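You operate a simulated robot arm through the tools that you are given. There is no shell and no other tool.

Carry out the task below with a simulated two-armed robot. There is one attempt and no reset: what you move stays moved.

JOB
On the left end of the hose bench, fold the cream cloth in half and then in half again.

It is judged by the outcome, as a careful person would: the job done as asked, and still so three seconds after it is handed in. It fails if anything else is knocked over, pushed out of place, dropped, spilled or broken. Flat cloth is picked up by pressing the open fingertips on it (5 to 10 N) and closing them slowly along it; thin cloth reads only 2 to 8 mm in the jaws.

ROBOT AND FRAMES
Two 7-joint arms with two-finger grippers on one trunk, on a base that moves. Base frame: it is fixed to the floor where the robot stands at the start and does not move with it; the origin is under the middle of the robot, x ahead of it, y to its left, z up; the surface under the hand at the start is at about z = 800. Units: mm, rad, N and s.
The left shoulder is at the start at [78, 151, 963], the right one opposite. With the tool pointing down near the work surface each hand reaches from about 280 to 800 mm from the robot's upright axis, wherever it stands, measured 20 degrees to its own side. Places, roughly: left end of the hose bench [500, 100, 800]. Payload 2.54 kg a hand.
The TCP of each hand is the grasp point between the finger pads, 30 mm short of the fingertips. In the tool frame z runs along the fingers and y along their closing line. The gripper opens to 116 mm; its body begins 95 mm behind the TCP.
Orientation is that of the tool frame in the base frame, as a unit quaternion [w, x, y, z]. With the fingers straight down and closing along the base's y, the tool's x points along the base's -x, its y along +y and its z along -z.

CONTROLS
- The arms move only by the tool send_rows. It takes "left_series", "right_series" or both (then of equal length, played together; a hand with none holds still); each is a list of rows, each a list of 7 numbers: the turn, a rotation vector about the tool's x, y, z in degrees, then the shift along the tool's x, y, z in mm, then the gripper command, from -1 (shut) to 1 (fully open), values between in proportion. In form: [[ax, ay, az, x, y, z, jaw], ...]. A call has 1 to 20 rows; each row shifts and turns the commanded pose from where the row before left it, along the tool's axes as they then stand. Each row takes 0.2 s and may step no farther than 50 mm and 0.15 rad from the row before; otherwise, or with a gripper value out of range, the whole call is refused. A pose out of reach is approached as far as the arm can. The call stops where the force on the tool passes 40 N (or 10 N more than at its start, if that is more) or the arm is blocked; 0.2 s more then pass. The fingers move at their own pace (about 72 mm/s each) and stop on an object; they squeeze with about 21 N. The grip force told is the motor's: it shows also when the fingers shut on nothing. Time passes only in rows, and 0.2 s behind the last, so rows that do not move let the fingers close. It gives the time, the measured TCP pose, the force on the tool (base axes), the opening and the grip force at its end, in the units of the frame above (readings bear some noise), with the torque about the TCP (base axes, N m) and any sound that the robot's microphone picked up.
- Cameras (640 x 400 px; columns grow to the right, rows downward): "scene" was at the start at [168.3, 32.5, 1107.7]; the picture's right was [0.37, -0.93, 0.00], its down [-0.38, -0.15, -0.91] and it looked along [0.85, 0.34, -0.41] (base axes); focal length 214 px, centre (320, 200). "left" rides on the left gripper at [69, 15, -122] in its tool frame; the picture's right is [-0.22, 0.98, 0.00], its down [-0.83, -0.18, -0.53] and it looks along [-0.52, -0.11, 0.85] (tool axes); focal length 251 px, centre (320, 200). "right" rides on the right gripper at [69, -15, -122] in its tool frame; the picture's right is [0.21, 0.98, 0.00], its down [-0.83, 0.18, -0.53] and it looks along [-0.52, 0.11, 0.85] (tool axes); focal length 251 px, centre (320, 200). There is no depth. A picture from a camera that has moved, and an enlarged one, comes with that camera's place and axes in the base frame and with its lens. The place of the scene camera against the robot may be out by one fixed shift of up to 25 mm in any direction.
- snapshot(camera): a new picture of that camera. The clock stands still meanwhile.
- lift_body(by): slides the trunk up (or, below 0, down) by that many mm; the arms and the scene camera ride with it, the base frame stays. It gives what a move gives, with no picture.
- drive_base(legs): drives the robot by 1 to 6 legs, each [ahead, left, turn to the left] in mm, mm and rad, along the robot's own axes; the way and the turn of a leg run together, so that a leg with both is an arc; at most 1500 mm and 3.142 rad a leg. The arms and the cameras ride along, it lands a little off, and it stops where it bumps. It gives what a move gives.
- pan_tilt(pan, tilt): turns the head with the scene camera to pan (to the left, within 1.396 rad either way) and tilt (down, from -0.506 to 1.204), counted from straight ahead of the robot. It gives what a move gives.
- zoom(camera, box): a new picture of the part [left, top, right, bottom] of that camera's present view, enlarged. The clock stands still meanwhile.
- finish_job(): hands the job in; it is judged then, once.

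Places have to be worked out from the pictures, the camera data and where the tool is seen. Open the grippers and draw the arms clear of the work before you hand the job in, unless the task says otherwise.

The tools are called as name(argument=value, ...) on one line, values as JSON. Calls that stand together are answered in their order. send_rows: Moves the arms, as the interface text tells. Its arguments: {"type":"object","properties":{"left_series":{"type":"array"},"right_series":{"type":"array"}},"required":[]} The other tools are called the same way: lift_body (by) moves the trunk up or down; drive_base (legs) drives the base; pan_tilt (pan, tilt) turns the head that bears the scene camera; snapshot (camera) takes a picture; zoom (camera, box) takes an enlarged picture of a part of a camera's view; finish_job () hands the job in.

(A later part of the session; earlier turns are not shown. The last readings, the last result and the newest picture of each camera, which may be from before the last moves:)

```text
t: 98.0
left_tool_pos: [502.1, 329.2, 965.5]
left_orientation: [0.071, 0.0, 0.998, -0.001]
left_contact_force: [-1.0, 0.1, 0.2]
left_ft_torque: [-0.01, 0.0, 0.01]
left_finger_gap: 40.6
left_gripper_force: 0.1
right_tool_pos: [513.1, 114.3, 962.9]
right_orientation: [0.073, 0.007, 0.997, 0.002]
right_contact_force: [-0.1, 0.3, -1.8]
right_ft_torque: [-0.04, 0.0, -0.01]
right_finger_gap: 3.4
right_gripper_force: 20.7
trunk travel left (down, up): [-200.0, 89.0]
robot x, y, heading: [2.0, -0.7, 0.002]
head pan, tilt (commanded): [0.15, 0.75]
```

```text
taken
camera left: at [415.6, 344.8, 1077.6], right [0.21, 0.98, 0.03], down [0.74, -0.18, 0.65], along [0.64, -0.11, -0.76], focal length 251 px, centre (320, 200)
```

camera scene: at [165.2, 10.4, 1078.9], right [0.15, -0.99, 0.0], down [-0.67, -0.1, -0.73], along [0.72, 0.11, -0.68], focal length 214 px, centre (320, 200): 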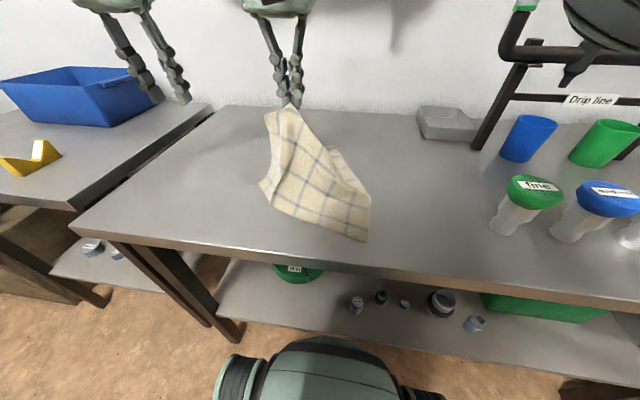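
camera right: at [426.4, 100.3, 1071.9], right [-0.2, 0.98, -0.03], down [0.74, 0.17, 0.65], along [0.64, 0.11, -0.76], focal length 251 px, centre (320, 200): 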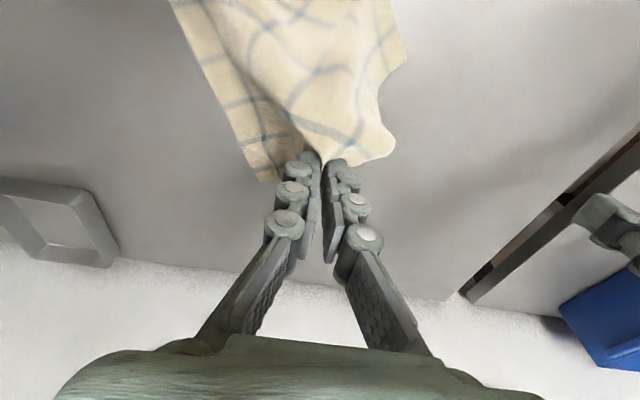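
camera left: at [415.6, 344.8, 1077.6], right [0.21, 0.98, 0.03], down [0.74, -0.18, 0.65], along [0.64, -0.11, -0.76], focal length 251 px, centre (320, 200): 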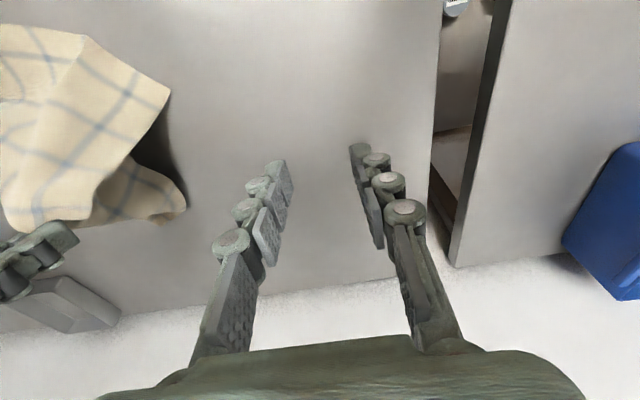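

zoom(camera="left", box=[0, 0, 220, 250])

zoom(camera="scene", box=[240, 90, 400, 250])

```text
1.60 times, centred on (110, 125) of left
camera zoom: at [415.6, 344.8, 1077.6], right [0.21, 0.98, 0.03], down [0.74, -0.18, 0.65], along [0.64, -0.11, -0.76], focal length 402 px, centre (656, 320)
```

zoom: 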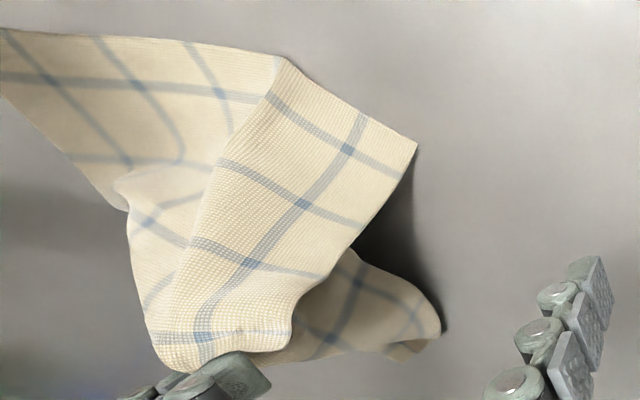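

```text
2.50 times, centred on (320, 170) of scene
camera zoom: at [165.2, 10.4, 1078.9], right [0.15, -0.99, 0.0], down [-0.67, -0.1, -0.73], along [0.72, 0.11, -0.68], focal length 536 px, centre (320, 275)
```

zoom: 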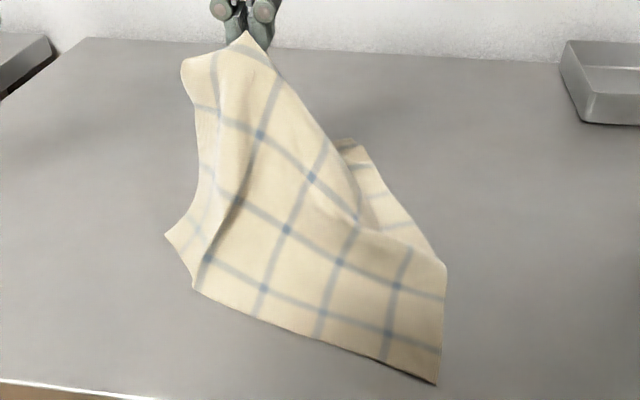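

The tucked corner has swung out to the far side (about [605, 115]). I lower the hold straight down and slightly back so it lays out flat.

send_rows(right_series=[[0, 0, 0, 6.3, 0, 23.3, -1], [0, 0, 0, 6.3, 0, 23.3, -1], [0, 0, 0, 6.3, 0, 23.3, -1], [0, 0, 0, 6.3, 0, 23.3, -1], [0, 0, 0, 5, 0, 20, -1], [0, 0, 0, 0, 0, 0, -1]])

snapshot(camera="left")

zoom(camera="scene", box=[240, 90, 400, 250])

```text
t: 99.3
left_tool_pos: [501.6, 329.6, 965.8]
left_orientation: [0.071, -0.001, 0.998, 0.0]
left_contact_force: [0.9, -0.3, 0.8]
left_ft_torque: [-0.01, -0.01, 0.03]
left_finger_gap: 40.4
left_gripper_force: 0.1
right_tool_pos: [496.5, 117.4, 847.8]
right_orientation: [0.073, 0.007, 0.997, 0.001]
right_contact_force: [-0.3, -0.1, 0.2]
right_ft_torque: [0.0, -0.03, 0.03]
right_finger_gap: 2.8
right_gripper_force: 19.0
trunk travel left (down, up): [-200.0, 89.0]
robot x, y, heading: [-0.1, 0.5, 0.002]
head pan, tilt (commanded): [0.15, 0.75]
```

```text
taken
camera left: at [415.5, 344.8, 1077.6], right [0.21, 0.98, 0.03], down [0.74, -0.18, 0.65], along [0.64, -0.11, -0.76], focal length 251 px, centre (320, 200)
```

left: 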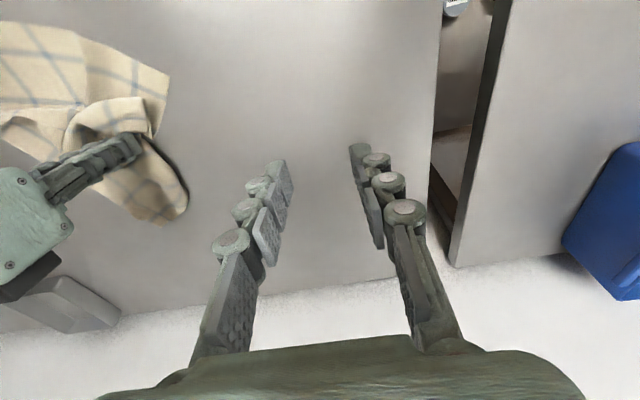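

```text
2.50 times, centred on (320, 170) of scene
camera zoom: at [165.1, 10.4, 1078.9], right [0.15, -0.99, 0.0], down [-0.67, -0.1, -0.73], along [0.72, 0.11, -0.68], focal length 536 px, centre (320, 275)
```

zoom: 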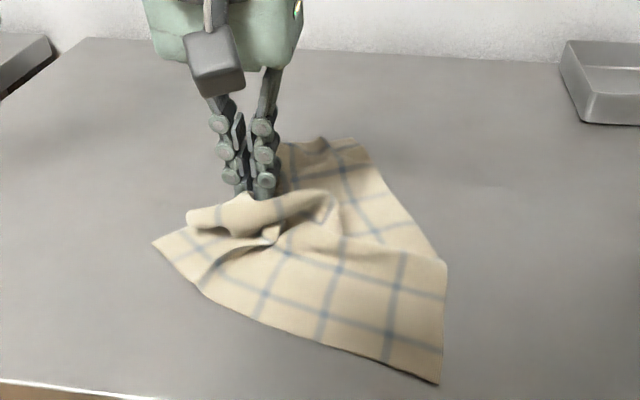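

The flap now extends on the far side. I release here and lift away to see the whole cloth.

send_rows(right_series=[[0, 0, 0, 0.8, 0, 6, -1], [0, 0, 0, 0, 0, 0, -0.8], [0, 0, 0, 0, 0, 0, -0.5], [0, 0, 0, 0, 0, 0, -0.3], [0, 0, 0, 0, 0, -10, -0.3], [0, 0, 0, -4, 0, -35, -0.3], [0, 0, 0, 0, -30, -35, -0.3], [0, 0, 0, 0, -40, -20, -0.3], [0, 0, 0, 0, -40, 0, -0.3], [0, 0, 0, 0, -40, 0, -0.3], [0, 0, 0, 0, 0, 0, -0.3]])

snapshot(camera="scene")

zoom(camera="scene", box=[240, 110, 400, 270])

zoom(camera="left", box=[0, 0, 220, 250])

```text
t: 101.8
left_tool_pos: [501.9, 329.4, 967.2]
left_orientation: [0.071, 0.0, 0.998, 0.0]
left_contact_force: [0.3, -0.3, -0.5]
left_ft_torque: [0.04, 0.01, 0.01]
left_finger_gap: 40.5
left_gripper_force: 0.1
right_tool_pos: [485.9, -33.2, 941.6]
right_orientation: [0.074, 0.006, 0.997, 0.001]
right_contact_force: [1.4, 0.4, -0.2]
right_ft_torque: [-0.02, 0.0, 0.03]
right_finger_gap: 40.9
right_gripper_force: 0.2
trunk travel left (down, up): [-200.0, 89.0]
robot x, y, heading: [2.4, 2.3, 0.007]
head pan, tilt (commanded): [0.15, 0.75]
```

```text
taken
camera scene: at [165.1, 10.5, 1078.9], right [0.15, -0.99, 0.0], down [-0.67, -0.1, -0.73], along [0.72, 0.11, -0.68], focal length 214 px, centre (320, 200)
```

scene: 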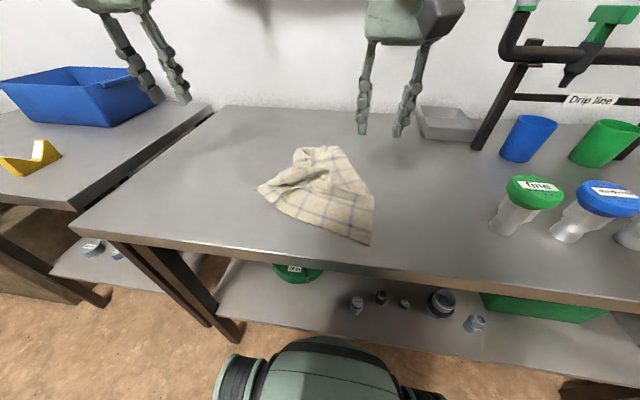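

```text
2.50 times, centred on (320, 190) of scene
camera zoom: at [165.1, 10.5, 1078.9], right [0.15, -0.99, 0.0], down [-0.67, -0.1, -0.73], along [0.72, 0.11, -0.68], focal length 536 px, centre (320, 225)
```

zoom: 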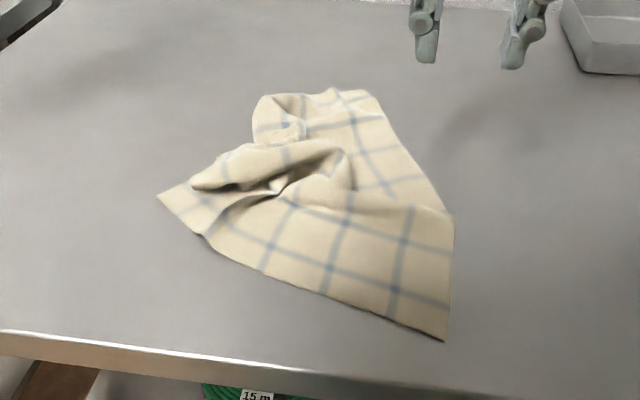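

```text
1.60 times, centred on (110, 125) of left
camera zoom: at [415.5, 344.9, 1077.6], right [0.21, 0.98, 0.03], down [0.74, -0.18, 0.65], along [0.64, -0.11, -0.76], focal length 402 px, centre (656, 320)
```

zoom: 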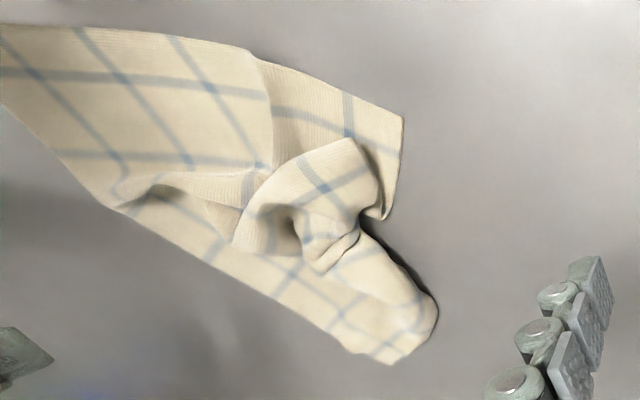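

The cloth is unfolded but bunched at the left. I'll spread it by tugging its corners; first the right hand goes over the far-right corner (about [642, 46]) for a look.

send_rows(right_series=[[0, 0, 0, -25, 14, 8, -0.3], [0, 0, 0, -28, 14, 8, -0.3], [0, 0, 0, -28, 14, 8, -0.3], [0, 0, 0, -28, 14, 8, -0.3], [0, 0, 0, 0, 0, 0, -0.3]])

snapshot(camera="right")

```text
t: 103.0
left_tool_pos: [503.0, 329.3, 965.5]
left_orientation: [0.07, 0.001, 0.998, 0.0]
left_contact_force: [1.0, -0.4, 0.3]
left_ft_torque: [0.0, 0.01, 0.02]
left_finger_gap: 40.8
left_gripper_force: 0.0
right_tool_pos: [599.9, 23.4, 925.3]
right_orientation: [0.073, 0.006, 0.997, 0.002]
right_contact_force: [-0.6, -0.9, 0.1]
right_ft_torque: [-0.02, -0.01, 0.0]
right_finger_gap: 40.6
right_gripper_force: 0.1
trunk travel left (down, up): [-200.0, 89.0]
robot x, y, heading: [-2.9, -0.2, -0.003]
head pan, tilt (commanded): [0.15, 0.75]
```

```text
taken
camera right: at [512.9, 8.6, 1034.6], right [-0.2, 0.98, -0.03], down [0.74, 0.17, 0.65], along [0.64, 0.11, -0.76], focal length 251 px, centre (320, 200)
```

right: 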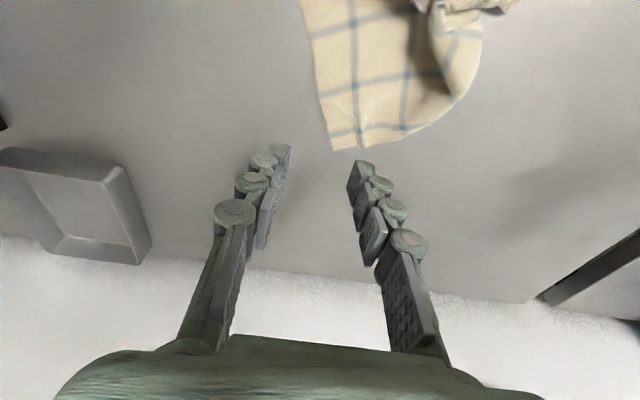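

The far-right corner is at about [638, 42]. I lower the right hand onto the far edge just beside it.

send_rows(right_series=[[0, 0, 0, -3.4, 10.1, 20.4, -0.5], [0, 0, 0, -3.4, 10.1, 20.4, -0.5], [0, 0, 0, -3.4, 10.1, 20.4, -0.5], [0, 0, 0, -3.4, 10.1, 20.4, -0.5], [0, 0, 0, 0.8, 0, 6, -0.5], [0, 0, 0, 0.5, 0, 3, -0.5], [0, 0, 0, 0, 0, 0, -0.5]])

snapshot(camera="right")

```text
t: 104.5
left_tool_pos: [500.8, 330.3, 966.1]
left_orientation: [0.071, 0.0, 0.997, -0.001]
left_contact_force: [-0.1, -0.7, -0.1]
left_ft_torque: [-0.03, 0.02, -0.01]
left_finger_gap: 40.7
left_gripper_force: 0.0
right_tool_pos: [626.4, 60.1, 837.6]
right_orientation: [0.074, 0.007, 0.997, 0.002]
right_contact_force: [0.1, -0.1, -0.7]
right_ft_torque: [0.02, 0.04, -0.02]
right_finger_gap: 29.1
right_gripper_force: 0.1
trunk travel left (down, up): [-200.0, 89.0]
robot x, y, heading: [0.3, 2.5, 0.001]
head pan, tilt (commanded): [0.15, 0.75]
```

```text
taken
camera right: at [538.7, 46.1, 946.8], right [-0.2, 0.98, -0.03], down [0.74, 0.17, 0.65], along [0.64, 0.11, -0.76], focal length 251 px, centre (320, 200)
```

right: 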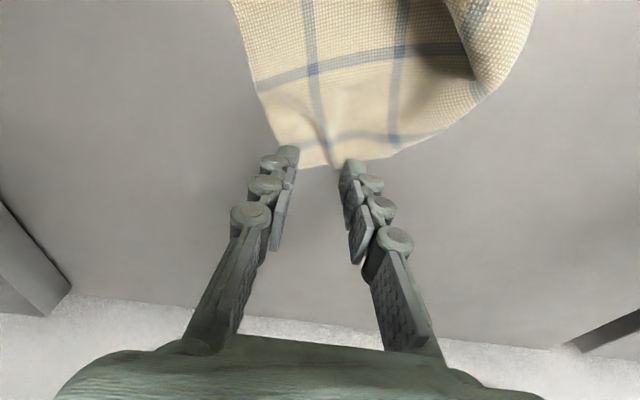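

send_rows(right_series=[[0, 0, 0, 0.4, 3, 3, -0.5], [0, 0, 0, 0.15, 0, 1, -0.5], [0, 0, 0, 0.15, 0, 1, -0.5], [0, 0, 0, 0, 0, 0, -0.5]])

```text
t: 105.5
left_tool_pos: [501.8, 330.1, 965.5]
left_orientation: [0.071, 0.0, 0.997, 0.0]
left_contact_force: [-0.4, 0.7, 0.0]
left_ft_torque: [-0.02, 0.01, -0.05]
left_finger_gap: 40.5
left_gripper_force: 0.1
right_tool_pos: [624.5, 63.1, 833.6]
right_orientation: [0.073, 0.007, 0.997, 0.002]
right_contact_force: [0.1, 0.0, -0.2]
right_ft_torque: [0.03, 0.04, -0.02]
right_finger_gap: 29.3
right_gripper_force: 0.0
trunk travel left (down, up): [-200.0, 89.0]
robot x, y, heading: [2.4, 0.8, 0.003]
head pan, tilt (commanded): [0.15, 0.75]
```

send_rows(right_series=[[0, 0, 0, 0.15, 0, 1, -0.5], [0, 0, 0, 0.15, 0, 1, -0.5], [0, 0, 0, 0.1, 0, 0.6, -0.5], [0, 0, 0, 0, 0, 0, -0.56], [0, 0, 0, 0, 0, 0, -0.62], [0, 0, 0, 0, 0, 0.2, -0.68], [0, 0, 0, 0, 0, 0, -0.74], [0, 0, 0, 0, 0, 0.2, -0.8], [0, 0, 0, 0, 0, 0, -0.86], [0, 0, 0, 0, 0, 0, -0.92], [0, 0, 0, 0, 0, 0, -1], [0, 0, 0, 0, 0, 0, -1], [0, 0, 0, 0, 0, 0, -1]])

snapshot(camera="right")

```text
t: 108.3
left_tool_pos: [502.4, 329.6, 967.4]
left_orientation: [0.07, -0.001, 0.998, -0.001]
left_contact_force: [0.3, -0.9, -0.5]
left_ft_torque: [-0.02, 0.02, 0.06]
left_finger_gap: 40.6
left_gripper_force: 0.1
right_tool_pos: [624.3, 64.0, 830.5]
right_orientation: [0.073, 0.007, 0.997, 0.001]
right_contact_force: [-1.5, 0.2, 2.4]
right_ft_torque: [0.01, 0.02, 0.0]
right_finger_gap: 2.0
right_gripper_force: 21.2
trunk travel left (down, up): [-200.0, 89.0]
robot x, y, heading: [0.8, -2.9, -0.002]
head pan, tilt (commanded): [0.15, 0.75]
```

```text
taken
camera right: at [537.4, 50.3, 939.4], right [-0.2, 0.98, -0.03], down [0.74, 0.17, 0.65], along [0.64, 0.11, -0.76], focal length 251 px, centre (320, 200)
```

right: 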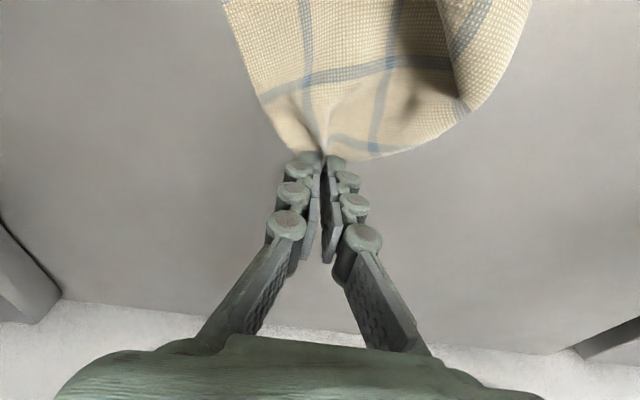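

Got it (2.0 mm). I drag the corner outward to the right (low over the bench) so the right edge straightens and the rest unrolls.

send_rows(right_series=[[0, 0, 0, -2, 0, -15, -1], [0, 0, 0, -4, -18, -5, -1], [0, 0, 0, -5.9, -22, 0, -1], [0, 0, 0, -5.9, -22, 0.8, -1], [0, 0, 0, -5.9, -22, 0.8, -1], [0, 0, 0, -5.9, -20, 0.8, -1], [0, 0, 0, -2, -8, 4, -1], [0, 0, 0, 0, 0, 0, -1]])

snapshot(camera="scene")

zoom(camera="scene", box=[240, 110, 400, 270])

snapshot(camera="left")

```text
t: 110.2
left_tool_pos: [502.1, 329.5, 967.0]
left_orientation: [0.071, -0.001, 0.997, 0.0]
left_contact_force: [-0.2, 0.3, 0.1]
left_ft_torque: [-0.02, 0.0, 0.0]
left_finger_gap: 40.6
left_gripper_force: 0.1
right_tool_pos: [652.0, -49.1, 845.6]
right_orientation: [0.073, 0.005, 0.997, 0.001]
right_contact_force: [0.2, -0.3, 0.0]
right_ft_torque: [-0.04, -0.01, -0.02]
right_finger_gap: 2.0
right_gripper_force: 20.7
trunk travel left (down, up): [-200.0, 89.0]
robot x, y, heading: [0.3, -1.4, 0.001]
head pan, tilt (commanded): [0.15, 0.75]
```

```text
taken
camera scene: at [165.1, 10.4, 1078.9], right [0.15, -0.99, 0.0], down [-0.67, -0.1, -0.73], along [0.72, 0.11, -0.68], focal length 214 px, centre (320, 200)
```

scene: 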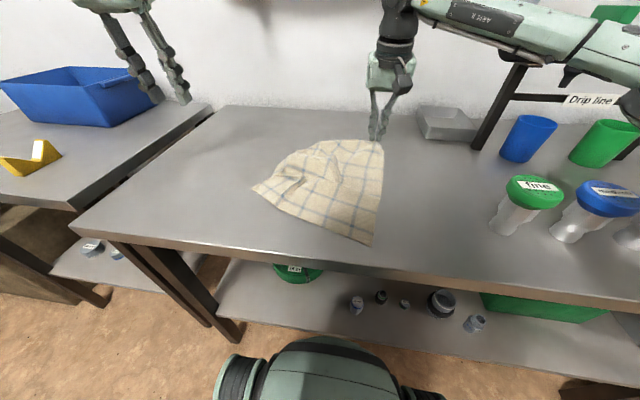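

```text
2.50 times, centred on (320, 190) of scene
camera zoom: at [165.1, 10.4, 1078.9], right [0.15, -0.99, 0.0], down [-0.67, -0.1, -0.73], along [0.72, 0.11, -0.68], focal length 536 px, centre (320, 225)
```

zoom: 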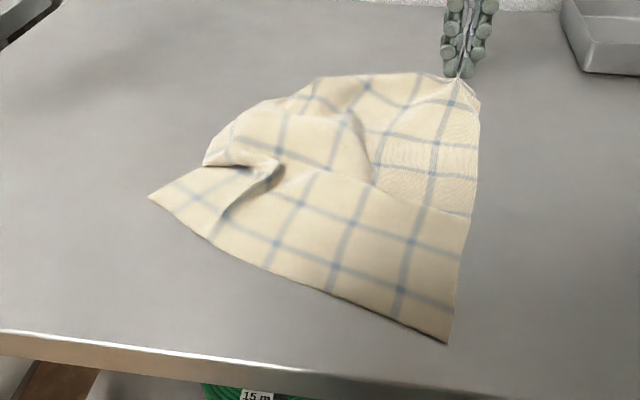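

```text
taken
camera left: at [415.6, 344.8, 1077.6], right [0.21, 0.98, 0.03], down [0.74, -0.18, 0.65], along [0.64, -0.11, -0.76], focal length 251 px, centre (320, 200)
```

left: 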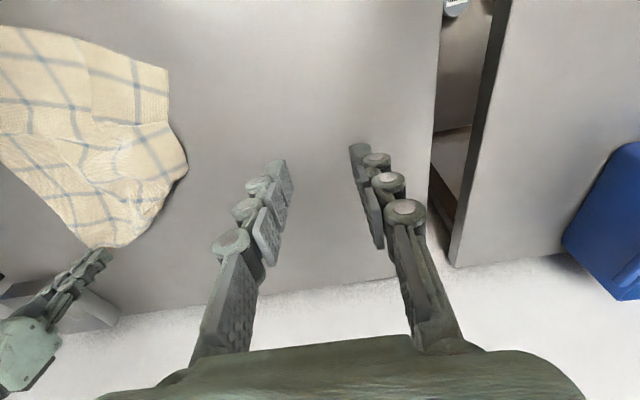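

zoom(camera="left", box=[0, 20, 220, 260])

zoom(camera="right", box=[260, 0, 640, 200])

```text
1.67 times, centred on (110, 140) of left
camera zoom: at [415.6, 344.8, 1077.6], right [0.21, 0.98, 0.03], down [0.74, -0.18, 0.65], along [0.64, -0.11, -0.76], focal length 419 px, centre (670, 300)
```

zoom: 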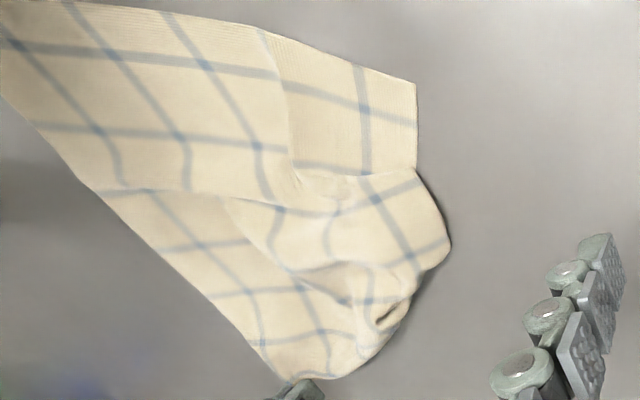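

```text
1.68 times, centred on (450, 100) of right
camera zoom: at [565.9, -63.5, 955.8], right [-0.2, 0.98, -0.03], down [0.74, 0.17, 0.65], along [0.64, 0.11, -0.76], focal length 424 px, centre (101, 368)
```

zoom: 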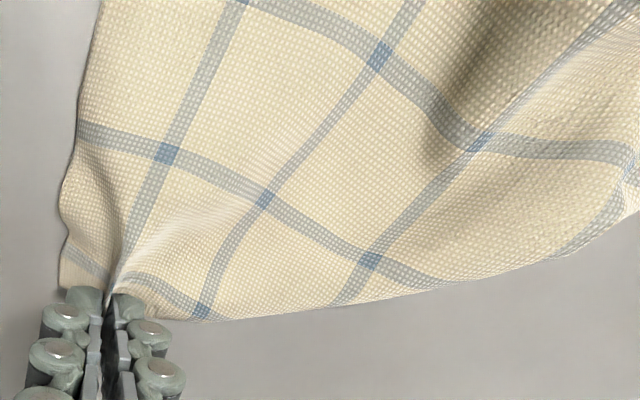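

The far-left part is still doubled under near [551, 152]. I release the far-right corner here, then the left hand will lift that fold so the hidden corner hangs out and the right hand can take it.

send_rows(left_series=[[0, 0, 0, -6, -30, 0, -0.4], [0, 0, 0, -8, -35, 5, -0.4], [0, 0, 0, -8, -35, 10, -0.4], [0, 0, 0, -8, -35, 15, -0.4], [0, 0, 0, -6, -30, 15, -0.4], [0, 0, 0, -2, -16, 15, -0.4], [0, 0, 0, 0, 0, 0, -0.4], [0, 0, 0, 0, 0, 0, -0.4], [0, 0, 0, 0, 0, 0, -0.4]], right_series=[[0, 0, 0, 1, 0, 9, -1], [0, 0, 0, 0.4, 0, 3, -0.9], [0, 0, 0, 0, 0, 0, -0.7], [0, 0, 0, 0, 0, 0, -0.5], [0, 0, 0, 0, 0, 0, -0.3], [0, 0, 0, 0, 0, -8, -0.3], [0, 0, 0, -2, 0, -30, -0.3], [0, 0, 0, -2, -10, -30, -0.3], [0, 0, 0, 0, -20, -10, -0.3]])

snapshot(camera="left")

snapshot(camera="scene")

```text
t: 112.2
left_tool_pos: [546.4, 150.1, 910.3]
left_orientation: [0.071, 0.0, 0.997, -0.001]
left_contact_force: [0.3, -0.3, 0.7]
left_ft_torque: [0.01, 0.0, 0.01]
left_finger_gap: 34.8
left_gripper_force: 0.1
right_tool_pos: [647.0, -78.4, 916.9]
right_orientation: [0.073, 0.006, 0.997, 0.001]
right_contact_force: [0.3, 1.5, 0.3]
right_ft_torque: [-0.03, -0.02, 0.02]
right_finger_gap: 40.6
right_gripper_force: 0.1
trunk travel left (down, up): [-200.0, 89.0]
robot x, y, heading: [1.7, 1.9, 0.003]
head pan, tilt (commanded): [0.15, 0.75]
```

```text
taken
camera left: at [459.8, 165.6, 1021.7], right [0.21, 0.98, 0.03], down [0.74, -0.18, 0.65], along [0.64, -0.11, -0.76], focal length 251 px, centre (320, 200)
```

left: 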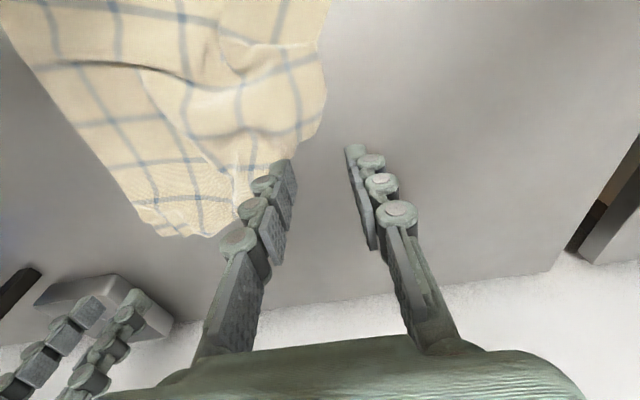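

```text
taken
camera scene: at [165.1, 10.2, 1078.9], right [0.15, -0.99, 0.0], down [-0.67, -0.1, -0.73], along [0.72, 0.11, -0.68], focal length 214 px, centre (320, 200)
```

scene: 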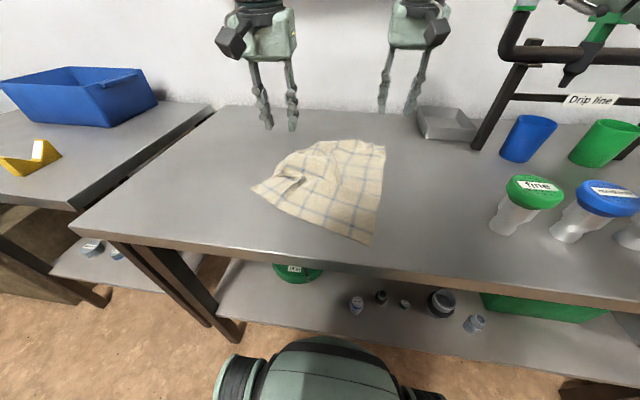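

zoom(camera="left", box=[60, 0, 380, 250])

```text
1.60 times, centred on (220, 125) of left
camera zoom: at [459.8, 165.6, 1021.7], right [0.21, 0.98, 0.03], down [0.74, -0.18, 0.65], along [0.64, -0.11, -0.76], focal length 402 px, centre (480, 320)
```

zoom: 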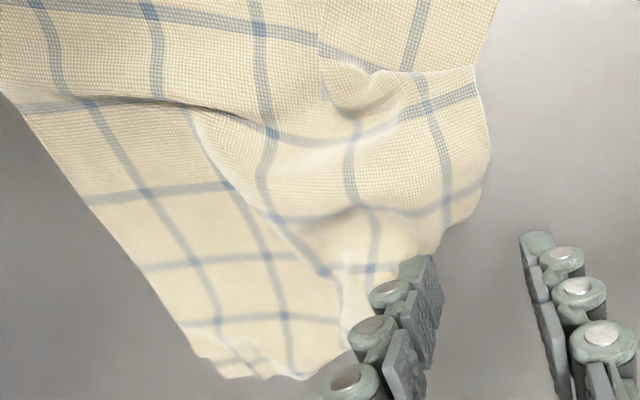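

I lower the left hand onto the folded boundary near [552, 137] to pick it up.

send_rows(left_series=[[0, 0, 0, 1.3, -3.5, 16.5, -0.4], [0, 0, 0, 1.3, -3.5, 16.5, -0.4], [0, 0, 0, 1.3, -3.5, 16.5, -0.4], [0, 0, 0, 1.3, -3.5, 16.5, -0.4], [0, 0, 0, 0.5, 0, 4, -0.4], [0, 0, 0, 0, 0, 0, -0.4]])

snapshot(camera="left")

```text
t: 113.5
left_tool_pos: [549.4, 135.1, 840.8]
left_orientation: [0.071, 0.001, 0.998, -0.001]
left_contact_force: [-0.3, -1.0, -0.2]
left_ft_torque: [0.0, 0.03, 0.04]
left_finger_gap: 34.8
left_gripper_force: 0.1
right_tool_pos: [647.9, -77.8, 916.1]
right_orientation: [0.073, 0.008, 0.997, 0.002]
right_contact_force: [0.0, -0.6, -0.1]
right_ft_torque: [-0.02, 0.0, 0.03]
right_finger_gap: 40.7
right_gripper_force: 0.0
trunk travel left (down, up): [-200.0, 89.0]
robot x, y, heading: [-2.0, 2.5, 0.003]
head pan, tilt (commanded): [0.15, 0.75]
```

```text
taken
camera left: at [464.0, 150.5, 951.7], right [0.21, 0.98, 0.03], down [0.74, -0.18, 0.65], along [0.64, -0.11, -0.76], focal length 251 px, centre (320, 200)
```

left: 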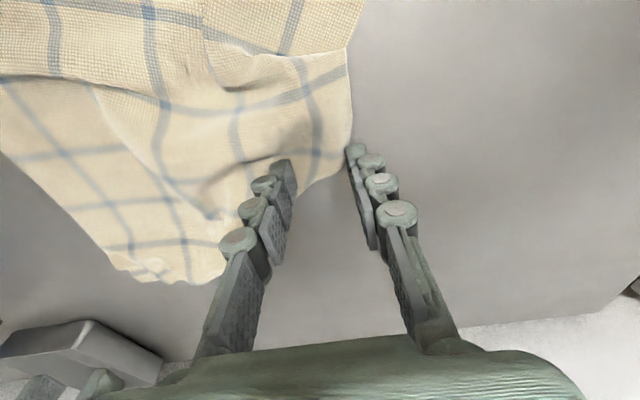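

send_rows(left_series=[[0, 0, 0, 4, -9, 0, -0.4], [0, 0, 0, 0.4, 0, 3, -0.4], [0, 0, 0, 0.15, 0, 1.5, -0.4], [0, 0, 0, 0.15, 0, 1.2, -0.4], [0, 0, 0, 0, 0, 0, -0.4]])

```text
t: 114.8
left_tool_pos: [548.3, 126.8, 834.1]
left_orientation: [0.071, 0.0, 0.997, -0.001]
left_contact_force: [-0.7, -0.6, 4.6]
left_ft_torque: [-0.14, 0.03, -0.01]
left_finger_gap: 35.1
left_gripper_force: 0.3
right_tool_pos: [647.1, -77.9, 916.9]
right_orientation: [0.073, 0.007, 0.997, 0.002]
right_contact_force: [0.2, -0.2, 0.4]
right_ft_torque: [-0.02, -0.03, -0.03]
right_finger_gap: 40.6
right_gripper_force: 0.1
trunk travel left (down, up): [-200.0, 89.0]
robot x, y, heading: [-1.4, -1.0, -0.001]
head pan, tilt (commanded): [0.15, 0.75]
```

send_rows(left_series=[[0, 0, 0, 0.1, 0, 0.8, -0.4], [0, 0, 0, 0, 0, 0, -0.46], [0, 0, 0, 0, 0, 0.2, -0.52], [0, 0, 0, 0, 0, 0, -0.58], [0, 0, 0, 0, 0, 0.3, -0.64], [0, 0, 0, 0, 0, 0, -0.7], [0, 0, 0, 0, 0, 0.2, -0.76], [0, 0, 0, 0, 0, 0, -0.82], [0, 0, 0, 0, 0, 0, -0.9], [0, 0, 0, 0, 0, 0, -1], [0, 0, 0, 0, 0, 0, -1], [0, 0, 0, 0, 0, 0, -1]])

```text
t: 117.3
left_tool_pos: [547.9, 126.4, 832.9]
left_orientation: [0.071, 0.001, 0.997, 0.001]
left_contact_force: [0.6, 0.0, 1.4]
left_ft_torque: [-0.01, -0.02, 0.02]
left_finger_gap: 3.4
left_gripper_force: 20.6
right_tool_pos: [647.1, -78.0, 916.0]
right_orientation: [0.073, 0.006, 0.997, 0.001]
right_contact_force: [-0.3, -0.5, -0.4]
right_ft_torque: [-0.05, 0.0, 0.01]
right_finger_gap: 40.7
right_gripper_force: 0.0
trunk travel left (down, up): [-200.0, 89.0]
robot x, y, heading: [3.3, -2.0, -0.001]
head pan, tilt (commanded): [0.15, 0.75]
```

Pinched (3.4 mm). I lift it high and look for the hanging corner.

send_rows(left_series=[[0, 0, 0, -2, 0, -20, -1], [0, 0, 0, 0, 0, -25, -1], [0, 0, 0, 2, 2, -25, -1], [0, 0, 0, 4, 2, -25, -1], [0, 0, 0, 4, 2, -25, -1], [0, 0, 0, 4, 2, -25, -1], [0, 0, 0, 0, 0, 0, -1], [0, 0, 0, 0, 0, 0, -1]])

snapshot(camera="scene")

snapshot(camera="left")

zoom(camera="scene", box=[230, 90, 400, 250])

```text
t: 119.2
left_tool_pos: [514.2, 137.1, 973.6]
left_orientation: [0.071, 0.0, 0.997, 0.0]
left_contact_force: [-0.4, -0.5, 0.0]
left_ft_torque: [0.02, -0.03, 0.04]
left_finger_gap: 3.1
left_gripper_force: 20.6
right_tool_pos: [647.7, -78.2, 915.4]
right_orientation: [0.073, 0.007, 0.997, 0.001]
right_contact_force: [0.0, -0.4, -0.7]
right_ft_torque: [-0.02, -0.01, 0.02]
right_finger_gap: 40.8
right_gripper_force: 0.1
trunk travel left (down, up): [-200.0, 89.0]
robot x, y, heading: [1.2, -1.3, 0.003]
head pan, tilt (commanded): [0.15, 0.75]
```

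```text
taken
camera scene: at [165.1, 10.4, 1078.9], right [0.15, -0.99, 0.0], down [-0.67, -0.1, -0.73], along [0.72, 0.11, -0.68], focal length 214 px, centre (320, 200)
```

scene: 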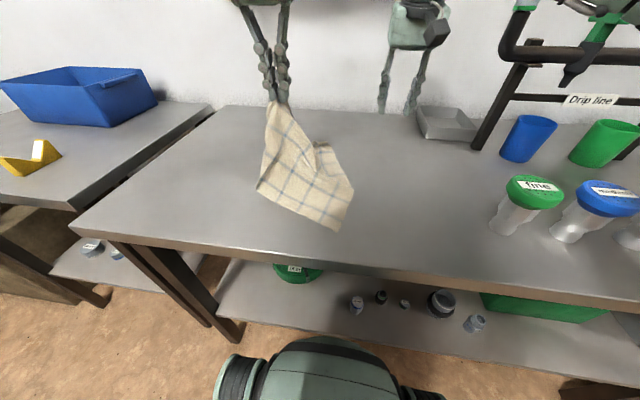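

```text
taken
camera left: at [429.0, 151.5, 1085.2], right [0.21, 0.98, 0.03], down [0.74, -0.18, 0.65], along [0.64, -0.11, -0.76], focal length 251 px, centre (320, 200)
```

left: 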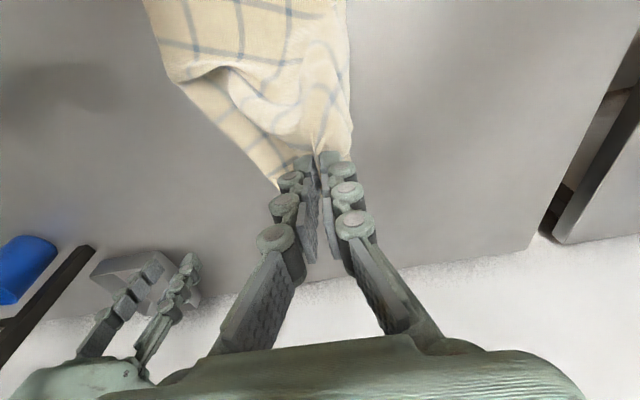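

```text
2.50 times, centred on (315, 170) of scene
camera zoom: at [165.1, 10.4, 1078.9], right [0.15, -0.99, 0.0], down [-0.67, -0.1, -0.73], along [0.72, 0.11, -0.68], focal length 536 px, centre (332, 275)
```

zoom: 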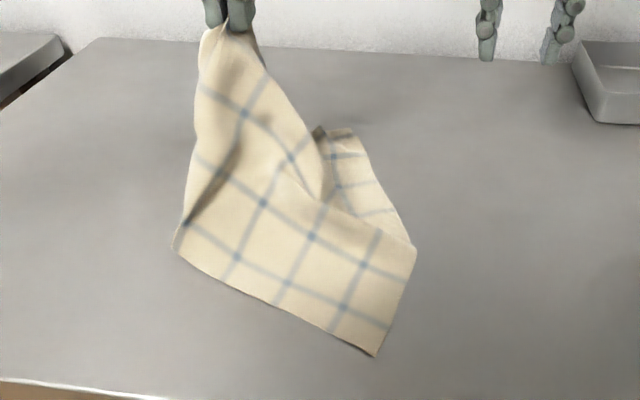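

The hidden part hangs behind the cloth. I raise the right hand and move it to look at the far side of the hanging cloth.

send_rows(right_series=[[0, 0, 0, 6, 20, -25, -0.3], [0, 0, 0, 10, 20, -25, -0.3], [0, 0, 0, 10, 20, -25, -0.3], [0, 0, 0, 10, 20, -20, -0.3], [0, 0, 0, 0, 0, 0, -0.3]])

snapshot(camera="right")

```text
t: 120.3
left_tool_pos: [515.0, 134.9, 974.2]
left_orientation: [0.071, 0.0, 0.997, 0.0]
left_contact_force: [-0.1, 0.5, 0.7]
left_ft_torque: [0.0, 0.04, -0.02]
left_finger_gap: 3.2
left_gripper_force: 20.9
right_tool_pos: [595.2, 2.0, 1002.5]
right_orientation: [0.075, 0.007, 0.997, 0.001]
right_contact_force: [-0.2, -0.9, 0.3]
right_ft_torque: [-0.02, -0.03, -0.01]
right_finger_gap: 40.8
right_gripper_force: 0.1
trunk travel left (down, up): [-200.0, 89.0]
robot x, y, heading: [-0.5, 1.8, 0.002]
head pan, tilt (commanded): [0.15, 0.75]
```

```text
taken
camera right: at [508.8, -12.7, 1112.5], right [-0.2, 0.98, -0.03], down [0.74, 0.17, 0.65], along [0.64, 0.11, -0.76], focal length 251 px, centre (320, 200)
```

right: 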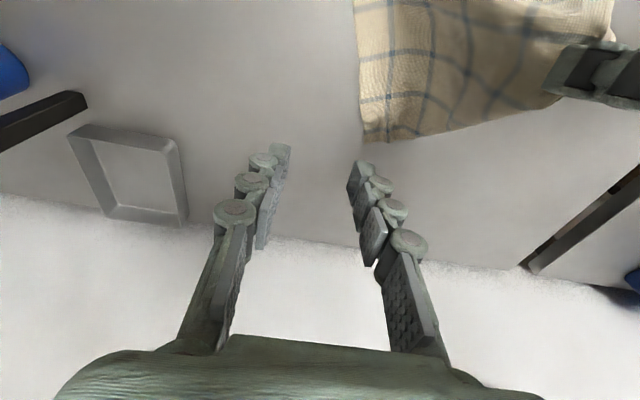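

zoom(camera="right", box=[320, 0, 640, 200])

```text
2.00 times, centred on (480, 100) of right
camera zoom: at [508.8, -12.7, 1112.5], right [-0.2, 0.98, -0.03], down [0.74, 0.17, 0.65], along [0.64, 0.11, -0.76], focal length 503 px, centre (0, 400)
```

zoom: 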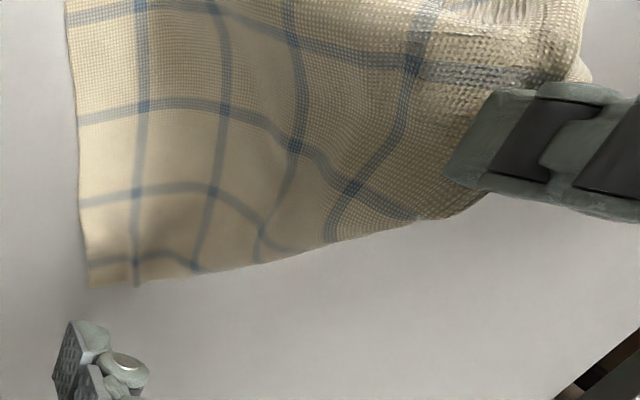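

The far-left corner is tucked inside the tent. I raise the left hold a bit more, then bring it back toward the robot while lowering, so the hanging corner is left behind on the far side.

send_rows(left_series=[[0, 0, 0, -3, 0, -25, -1], [0, 0, 0, -3, 0, -20, -1], [0, 0, 0, 0, 0, 0, -1], [0, 0, 0, 20, 0, 0, -1], [0, 0, 0, 25, 0, 10, -1], [0, 0, 0, 25, 0, 20, -1], [0, 0, 0, 22, 0, 25, -1], [0, 0, 0, 20, 0, 30, -1], [0, 0, 0, 18, 0, 30, -1], [0, 0, 0, 15, 0, 30, -1], [0, 0, 0, 0, 0, 0, -1]])

snapshot(camera="scene")

snapshot(camera="right")

snapshot(camera="left")

```text
t: 122.8
left_tool_pos: [393.7, 133.7, 856.6]
left_orientation: [0.07, 0.0, 0.998, -0.001]
left_contact_force: [0.7, -0.3, 0.2]
left_ft_torque: [-0.02, -0.03, -0.01]
left_finger_gap: 2.9
left_gripper_force: 21.1
right_tool_pos: [595.7, 1.9, 1003.3]
right_orientation: [0.073, 0.007, 0.997, 0.002]
right_contact_force: [0.5, -0.1, -0.3]
right_ft_torque: [0.0, 0.0, -0.02]
right_finger_gap: 40.6
right_gripper_force: 0.1
trunk travel left (down, up): [-200.0, 89.0]
robot x, y, heading: [-0.0, -0.3, 0.003]
head pan, tilt (commanded): [0.15, 0.75]
```

```text
taken
camera scene: at [165.1, 10.4, 1078.9], right [0.15, -0.99, 0.0], down [-0.67, -0.1, -0.73], along [0.72, 0.11, -0.68], focal length 214 px, centre (320, 200)
```

scene: 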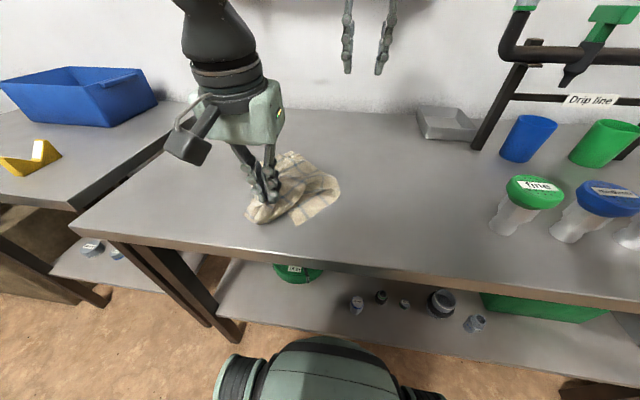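

```text
taken
camera right: at [508.8, -12.7, 1112.3], right [-0.2, 0.98, -0.03], down [0.74, 0.17, 0.65], along [0.64, 0.11, -0.76], focal length 251 px, centre (320, 200)
```

right: 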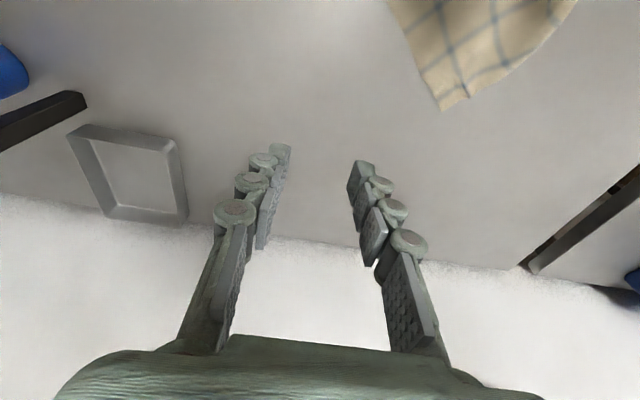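

```text
taken
camera left: at [307.7, 148.7, 967.1], right [0.21, 0.98, 0.03], down [0.74, -0.18, 0.65], along [0.64, -0.12, -0.76], focal length 251 px, centre (320, 200)
```

left: 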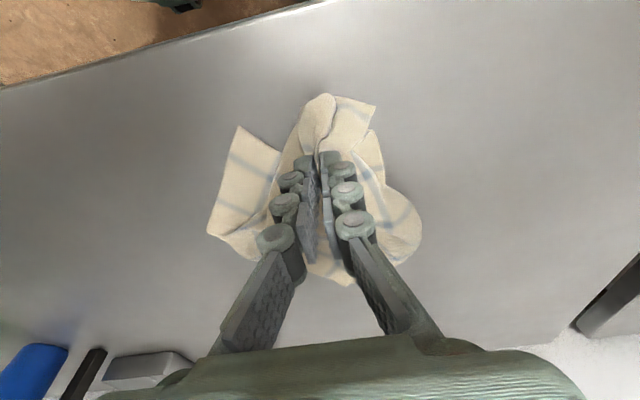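

The cloth is now bunched. The sound way to restart is to pick two adjacent corners, lift so it hangs open by gravity, and lay it out from there. I release, raise the left hand away, and survey from above.

send_rows(left_series=[[0, 0, 0, 1.5, 0, 12, -1], [0, 0, 0, 0, 0, 0, -0.7], [0, 0, 0, 0, 0, 0, -0.3], [0, 0, 0, -1, 0, -15, -0.3], [0, 0, 0, -4, 0, -40, -0.3], [0, 0, 0, -4, 20, -40, -0.3], [0, 0, 0, 0, 40, -20, -0.3], [0, 0, 0, 0, 45, 0, -0.3], [0, 0, 0, 0, 45, 0, -0.3], [0, 0, 0, 0, 0, 0, -0.3]], right_series=[[0, 0, 0, 10, 0, 0, -0.3], [0, 0, 0, 25, 8, 0, -0.3], [0, 0, 0, 25, 8, 0, -0.3], [0, 0, 0, 25, 8, 0, -0.3], [0, 0, 0, 25, 8, 0, -0.3], [0, 0, 0, 25, 8, 0, -0.3], [0, 0, 0, 25, 8, 0, -0.3], [0, 0, 0, 0, 8, 0, -0.3], [0, 0, 0, 0, 0, 0, -0.3], [0, 0, 0, 0, 0, 0, -0.3]])

snapshot(camera="right")

zoom(camera="scene", box=[220, 120, 380, 250])

```text
t: 125.0
left_tool_pos: [382.0, 281.9, 962.2]
left_orientation: [0.07, -0.001, 0.998, 0.001]
left_contact_force: [0.0, -0.1, 1.5]
left_ft_torque: [-0.01, 0.02, -0.02]
left_finger_gap: 40.6
left_gripper_force: 0.1
right_tool_pos: [438.1, 59.5, 978.5]
right_orientation: [0.074, 0.006, 0.997, 0.002]
right_contact_force: [0.4, 0.6, -0.5]
right_ft_torque: [0.0, -0.02, 0.0]
right_finger_gap: 40.7
right_gripper_force: 0.2
trunk travel left (down, up): [-200.0, 89.0]
robot x, y, heading: [2.3, 2.4, -0.001]
head pan, tilt (commanded): [0.15, 0.75]
```

```text
taken
camera right: at [351.2, 45.9, 1087.7], right [-0.2, 0.98, -0.03], down [0.74, 0.17, 0.65], along [0.64, 0.11, -0.76], focal length 251 px, centre (320, 200)
```

right: 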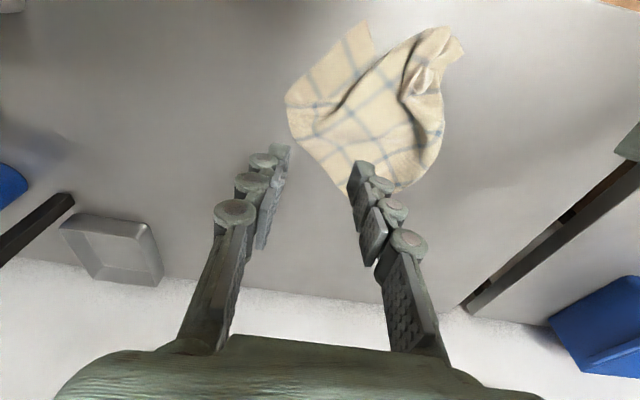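

```text
3.08 times, centred on (300, 185) of scene
camera zoom: at [165.1, 10.3, 1078.9], right [0.15, -0.99, 0.0], down [-0.67, -0.1, -0.73], along [0.72, 0.11, -0.68], focal length 660 px, centre (382, 246)
```

zoom: 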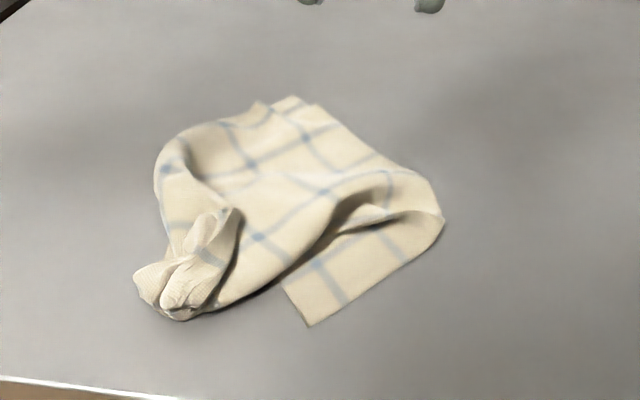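

Two adjacent corners are visible: A (original near-right) at about [380, 87] and B (far-right) at about [595, 150]. I bring the left hand over A and the right hand over B.

send_rows(left_series=[[0, 0, 0, 0, 0, 0, -0.5], [0, 0, 0, 0, 0, 0, -0.5], [0, 0, 0, 1.1, -30, 8, -0.5], [0, 0, 0, 1.1, -37, 12, -0.5], [0, 0, 0, 1.1, -37, 12, -0.5], [0, 0, 0, 1.1, -37, 12, -0.5], [0, 0, 0, 1.1, -30, 12, -0.5], [0, 0, 0, 0, 0, 0, -0.5]], right_series=[[0, 0, 0, -26, 16, 10, -0.5], [0, 0, 0, -26, 16, 18, -0.5], [0, 0, 0, -26, 16, 18, -0.5], [0, 0, 0, -26, 16, 18, -0.5], [0, 0, 0, -20, 14, 18, -0.5], [0, 0, 0, 0, 0, 0, -0.5], [0, 0, 0, 0, 0, 0, -0.5], [0, 0, 0, 0, 0, 0, -0.5]])

snapshot(camera="left")

snapshot(camera="right")

```text
t: 126.8
left_tool_pos: [386.8, 113.1, 903.0]
left_orientation: [0.07, -0.001, 0.998, -0.002]
left_contact_force: [0.6, -0.3, 0.1]
left_ft_torque: [0.0, 0.0, 0.0]
left_finger_gap: 29.1
left_gripper_force: 0.2
right_tool_pos: [574.1, 135.1, 915.9]
right_orientation: [0.074, 0.006, 0.997, 0.001]
right_contact_force: [0.6, -0.4, 0.1]
right_ft_torque: [0.02, 0.01, -0.01]
right_finger_gap: 29.1
right_gripper_force: 0.0
trunk travel left (down, up): [-200.0, 89.0]
robot x, y, heading: [1.0, 0.5, -0.002]
head pan, tilt (commanded): [0.15, 0.75]
```

```text
taken
camera left: at [300.8, 128.5, 1014.9], right [0.21, 0.98, 0.03], down [0.74, -0.18, 0.65], along [0.64, -0.12, -0.76], focal length 251 px, centre (320, 200)
```

left: 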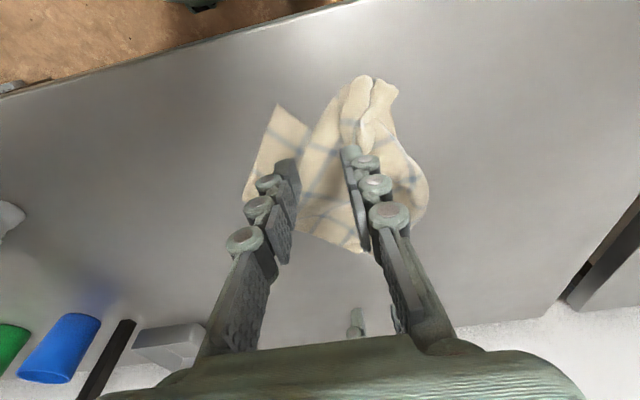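

```text
taken
camera right: at [488.1, 120.9, 1024.5], right [-0.2, 0.98, -0.03], down [0.74, 0.17, 0.65], along [0.64, 0.11, -0.76], focal length 251 px, centre (320, 200)
```

right: 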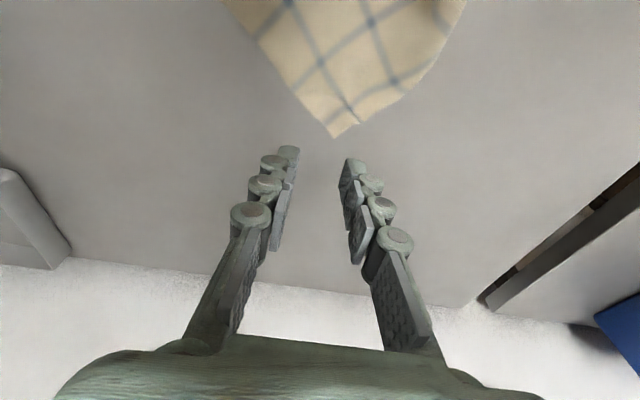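

Corner A is at [371, 82] and corner B at [596, 150]. I lower both hands to just above points ~20 mm inside each corner, with small openings.

send_rows(left_series=[[0, 0, 0, 1.9, -10.2, 15, -0.62], [0, 0, 0, 1.9, -10.2, 15, -0.62], [0, 0, 0, 1.9, -10.2, 15, -0.62], [0, 0, 0, 1.9, -10.2, 15, -0.62], [0, 0, 0, 0, 0, 0, -0.62]], right_series=[[0, 0, 0, 2.6, 3, 18.3, -0.62], [0, 0, 0, 2.6, 3, 18.3, -0.62], [0, 0, 0, 2.6, 3, 18.3, -0.62], [0, 0, 0, 2.6, 3, 18.3, -0.62], [0, 0, 0, 0, 0, 0, -0.62]])

snapshot(camera="left")

snapshot(camera="right")

```text
t: 128.0
left_tool_pos: [386.8, 74.6, 842.5]
left_orientation: [0.07, 0.0, 0.998, 0.0]
left_contact_force: [-0.8, -0.1, -0.3]
left_ft_torque: [0.01, 0.0, -0.01]
left_finger_gap: 21.9
left_gripper_force: 0.0
right_tool_pos: [577.3, 148.0, 841.0]
right_orientation: [0.073, 0.007, 0.997, 0.001]
right_contact_force: [-0.5, -0.5, -0.6]
right_ft_torque: [-0.02, -0.01, 0.02]
right_finger_gap: 22.0
right_gripper_force: 0.0
trunk travel left (down, up): [-200.0, 89.0]
robot x, y, heading: [4.2, -1.7, -0.002]
head pan, tilt (commanded): [0.15, 0.75]
```

```text
taken
camera left: at [301.8, 89.7, 953.9], right [0.21, 0.98, 0.03], down [0.74, -0.18, 0.65], along [0.64, -0.11, -0.76], focal length 251 px, centre (320, 200)
```

left: 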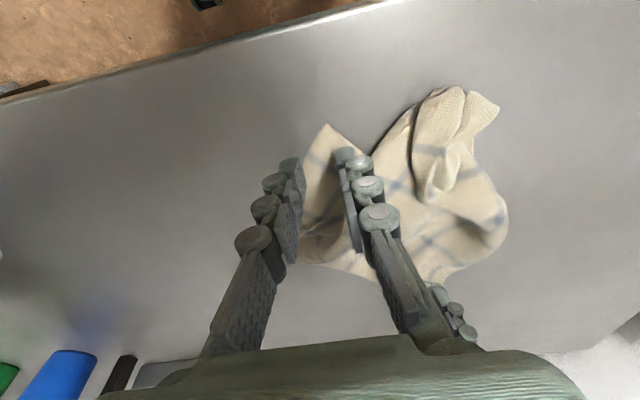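

```text
taken
camera right: at [491.0, 134.2, 950.1], right [-0.2, 0.98, -0.03], down [0.74, 0.17, 0.65], along [0.64, 0.11, -0.76], focal length 251 px, centre (320, 200)
```

right: 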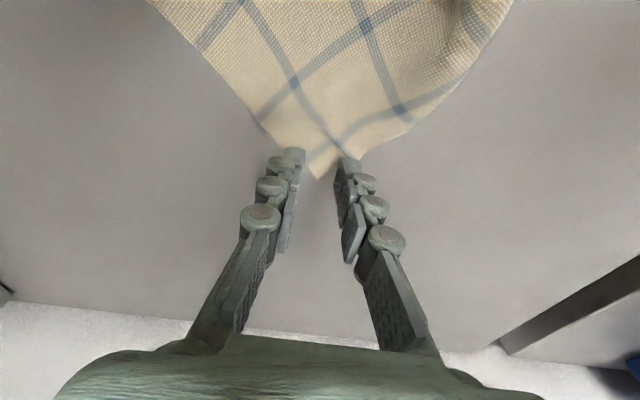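

send_rows(left_series=[[0, 0, 0, 0, 9, 0, -0.62], [0, 0, 0, 0.6, 0, 5, -0.62], [0, 0, 0, 0.3, 0, 2.5, -0.62], [0, 0, 0, 0.1, 0, 1, -0.62], [0, 0, 0, 0, 0, 0, -0.62]], right_series=[[0, 0, 0, 8, 0, 0, -0.62], [0, 0, 0, 0.6, 0, 5, -0.62], [0, 0, 0, 0.3, 0, 2.5, -0.62], [0, 0, 0, 0.1, 0, 1, -0.62], [0, 0, 0, 0, 0, 0, -0.62]])

```text
t: 129.2
left_tool_pos: [388.8, 83.1, 833.4]
left_orientation: [0.071, 0.0, 0.997, 0.0]
left_contact_force: [-0.5, 0.5, 0.2]
left_ft_torque: [0.0, -0.01, -0.03]
left_finger_gap: 21.9
left_gripper_force: 0.1
right_tool_pos: [569.2, 149.6, 831.5]
right_orientation: [0.074, 0.008, 0.997, 0.001]
right_contact_force: [0.2, -0.4, 2.4]
right_ft_torque: [0.01, -0.02, 0.0]
right_finger_gap: 22.0
right_gripper_force: 0.1
trunk travel left (down, up): [-200.0, 89.0]
robot x, y, heading: [1.9, 0.2, 0.001]
head pan, tilt (commanded): [0.15, 0.75]
```

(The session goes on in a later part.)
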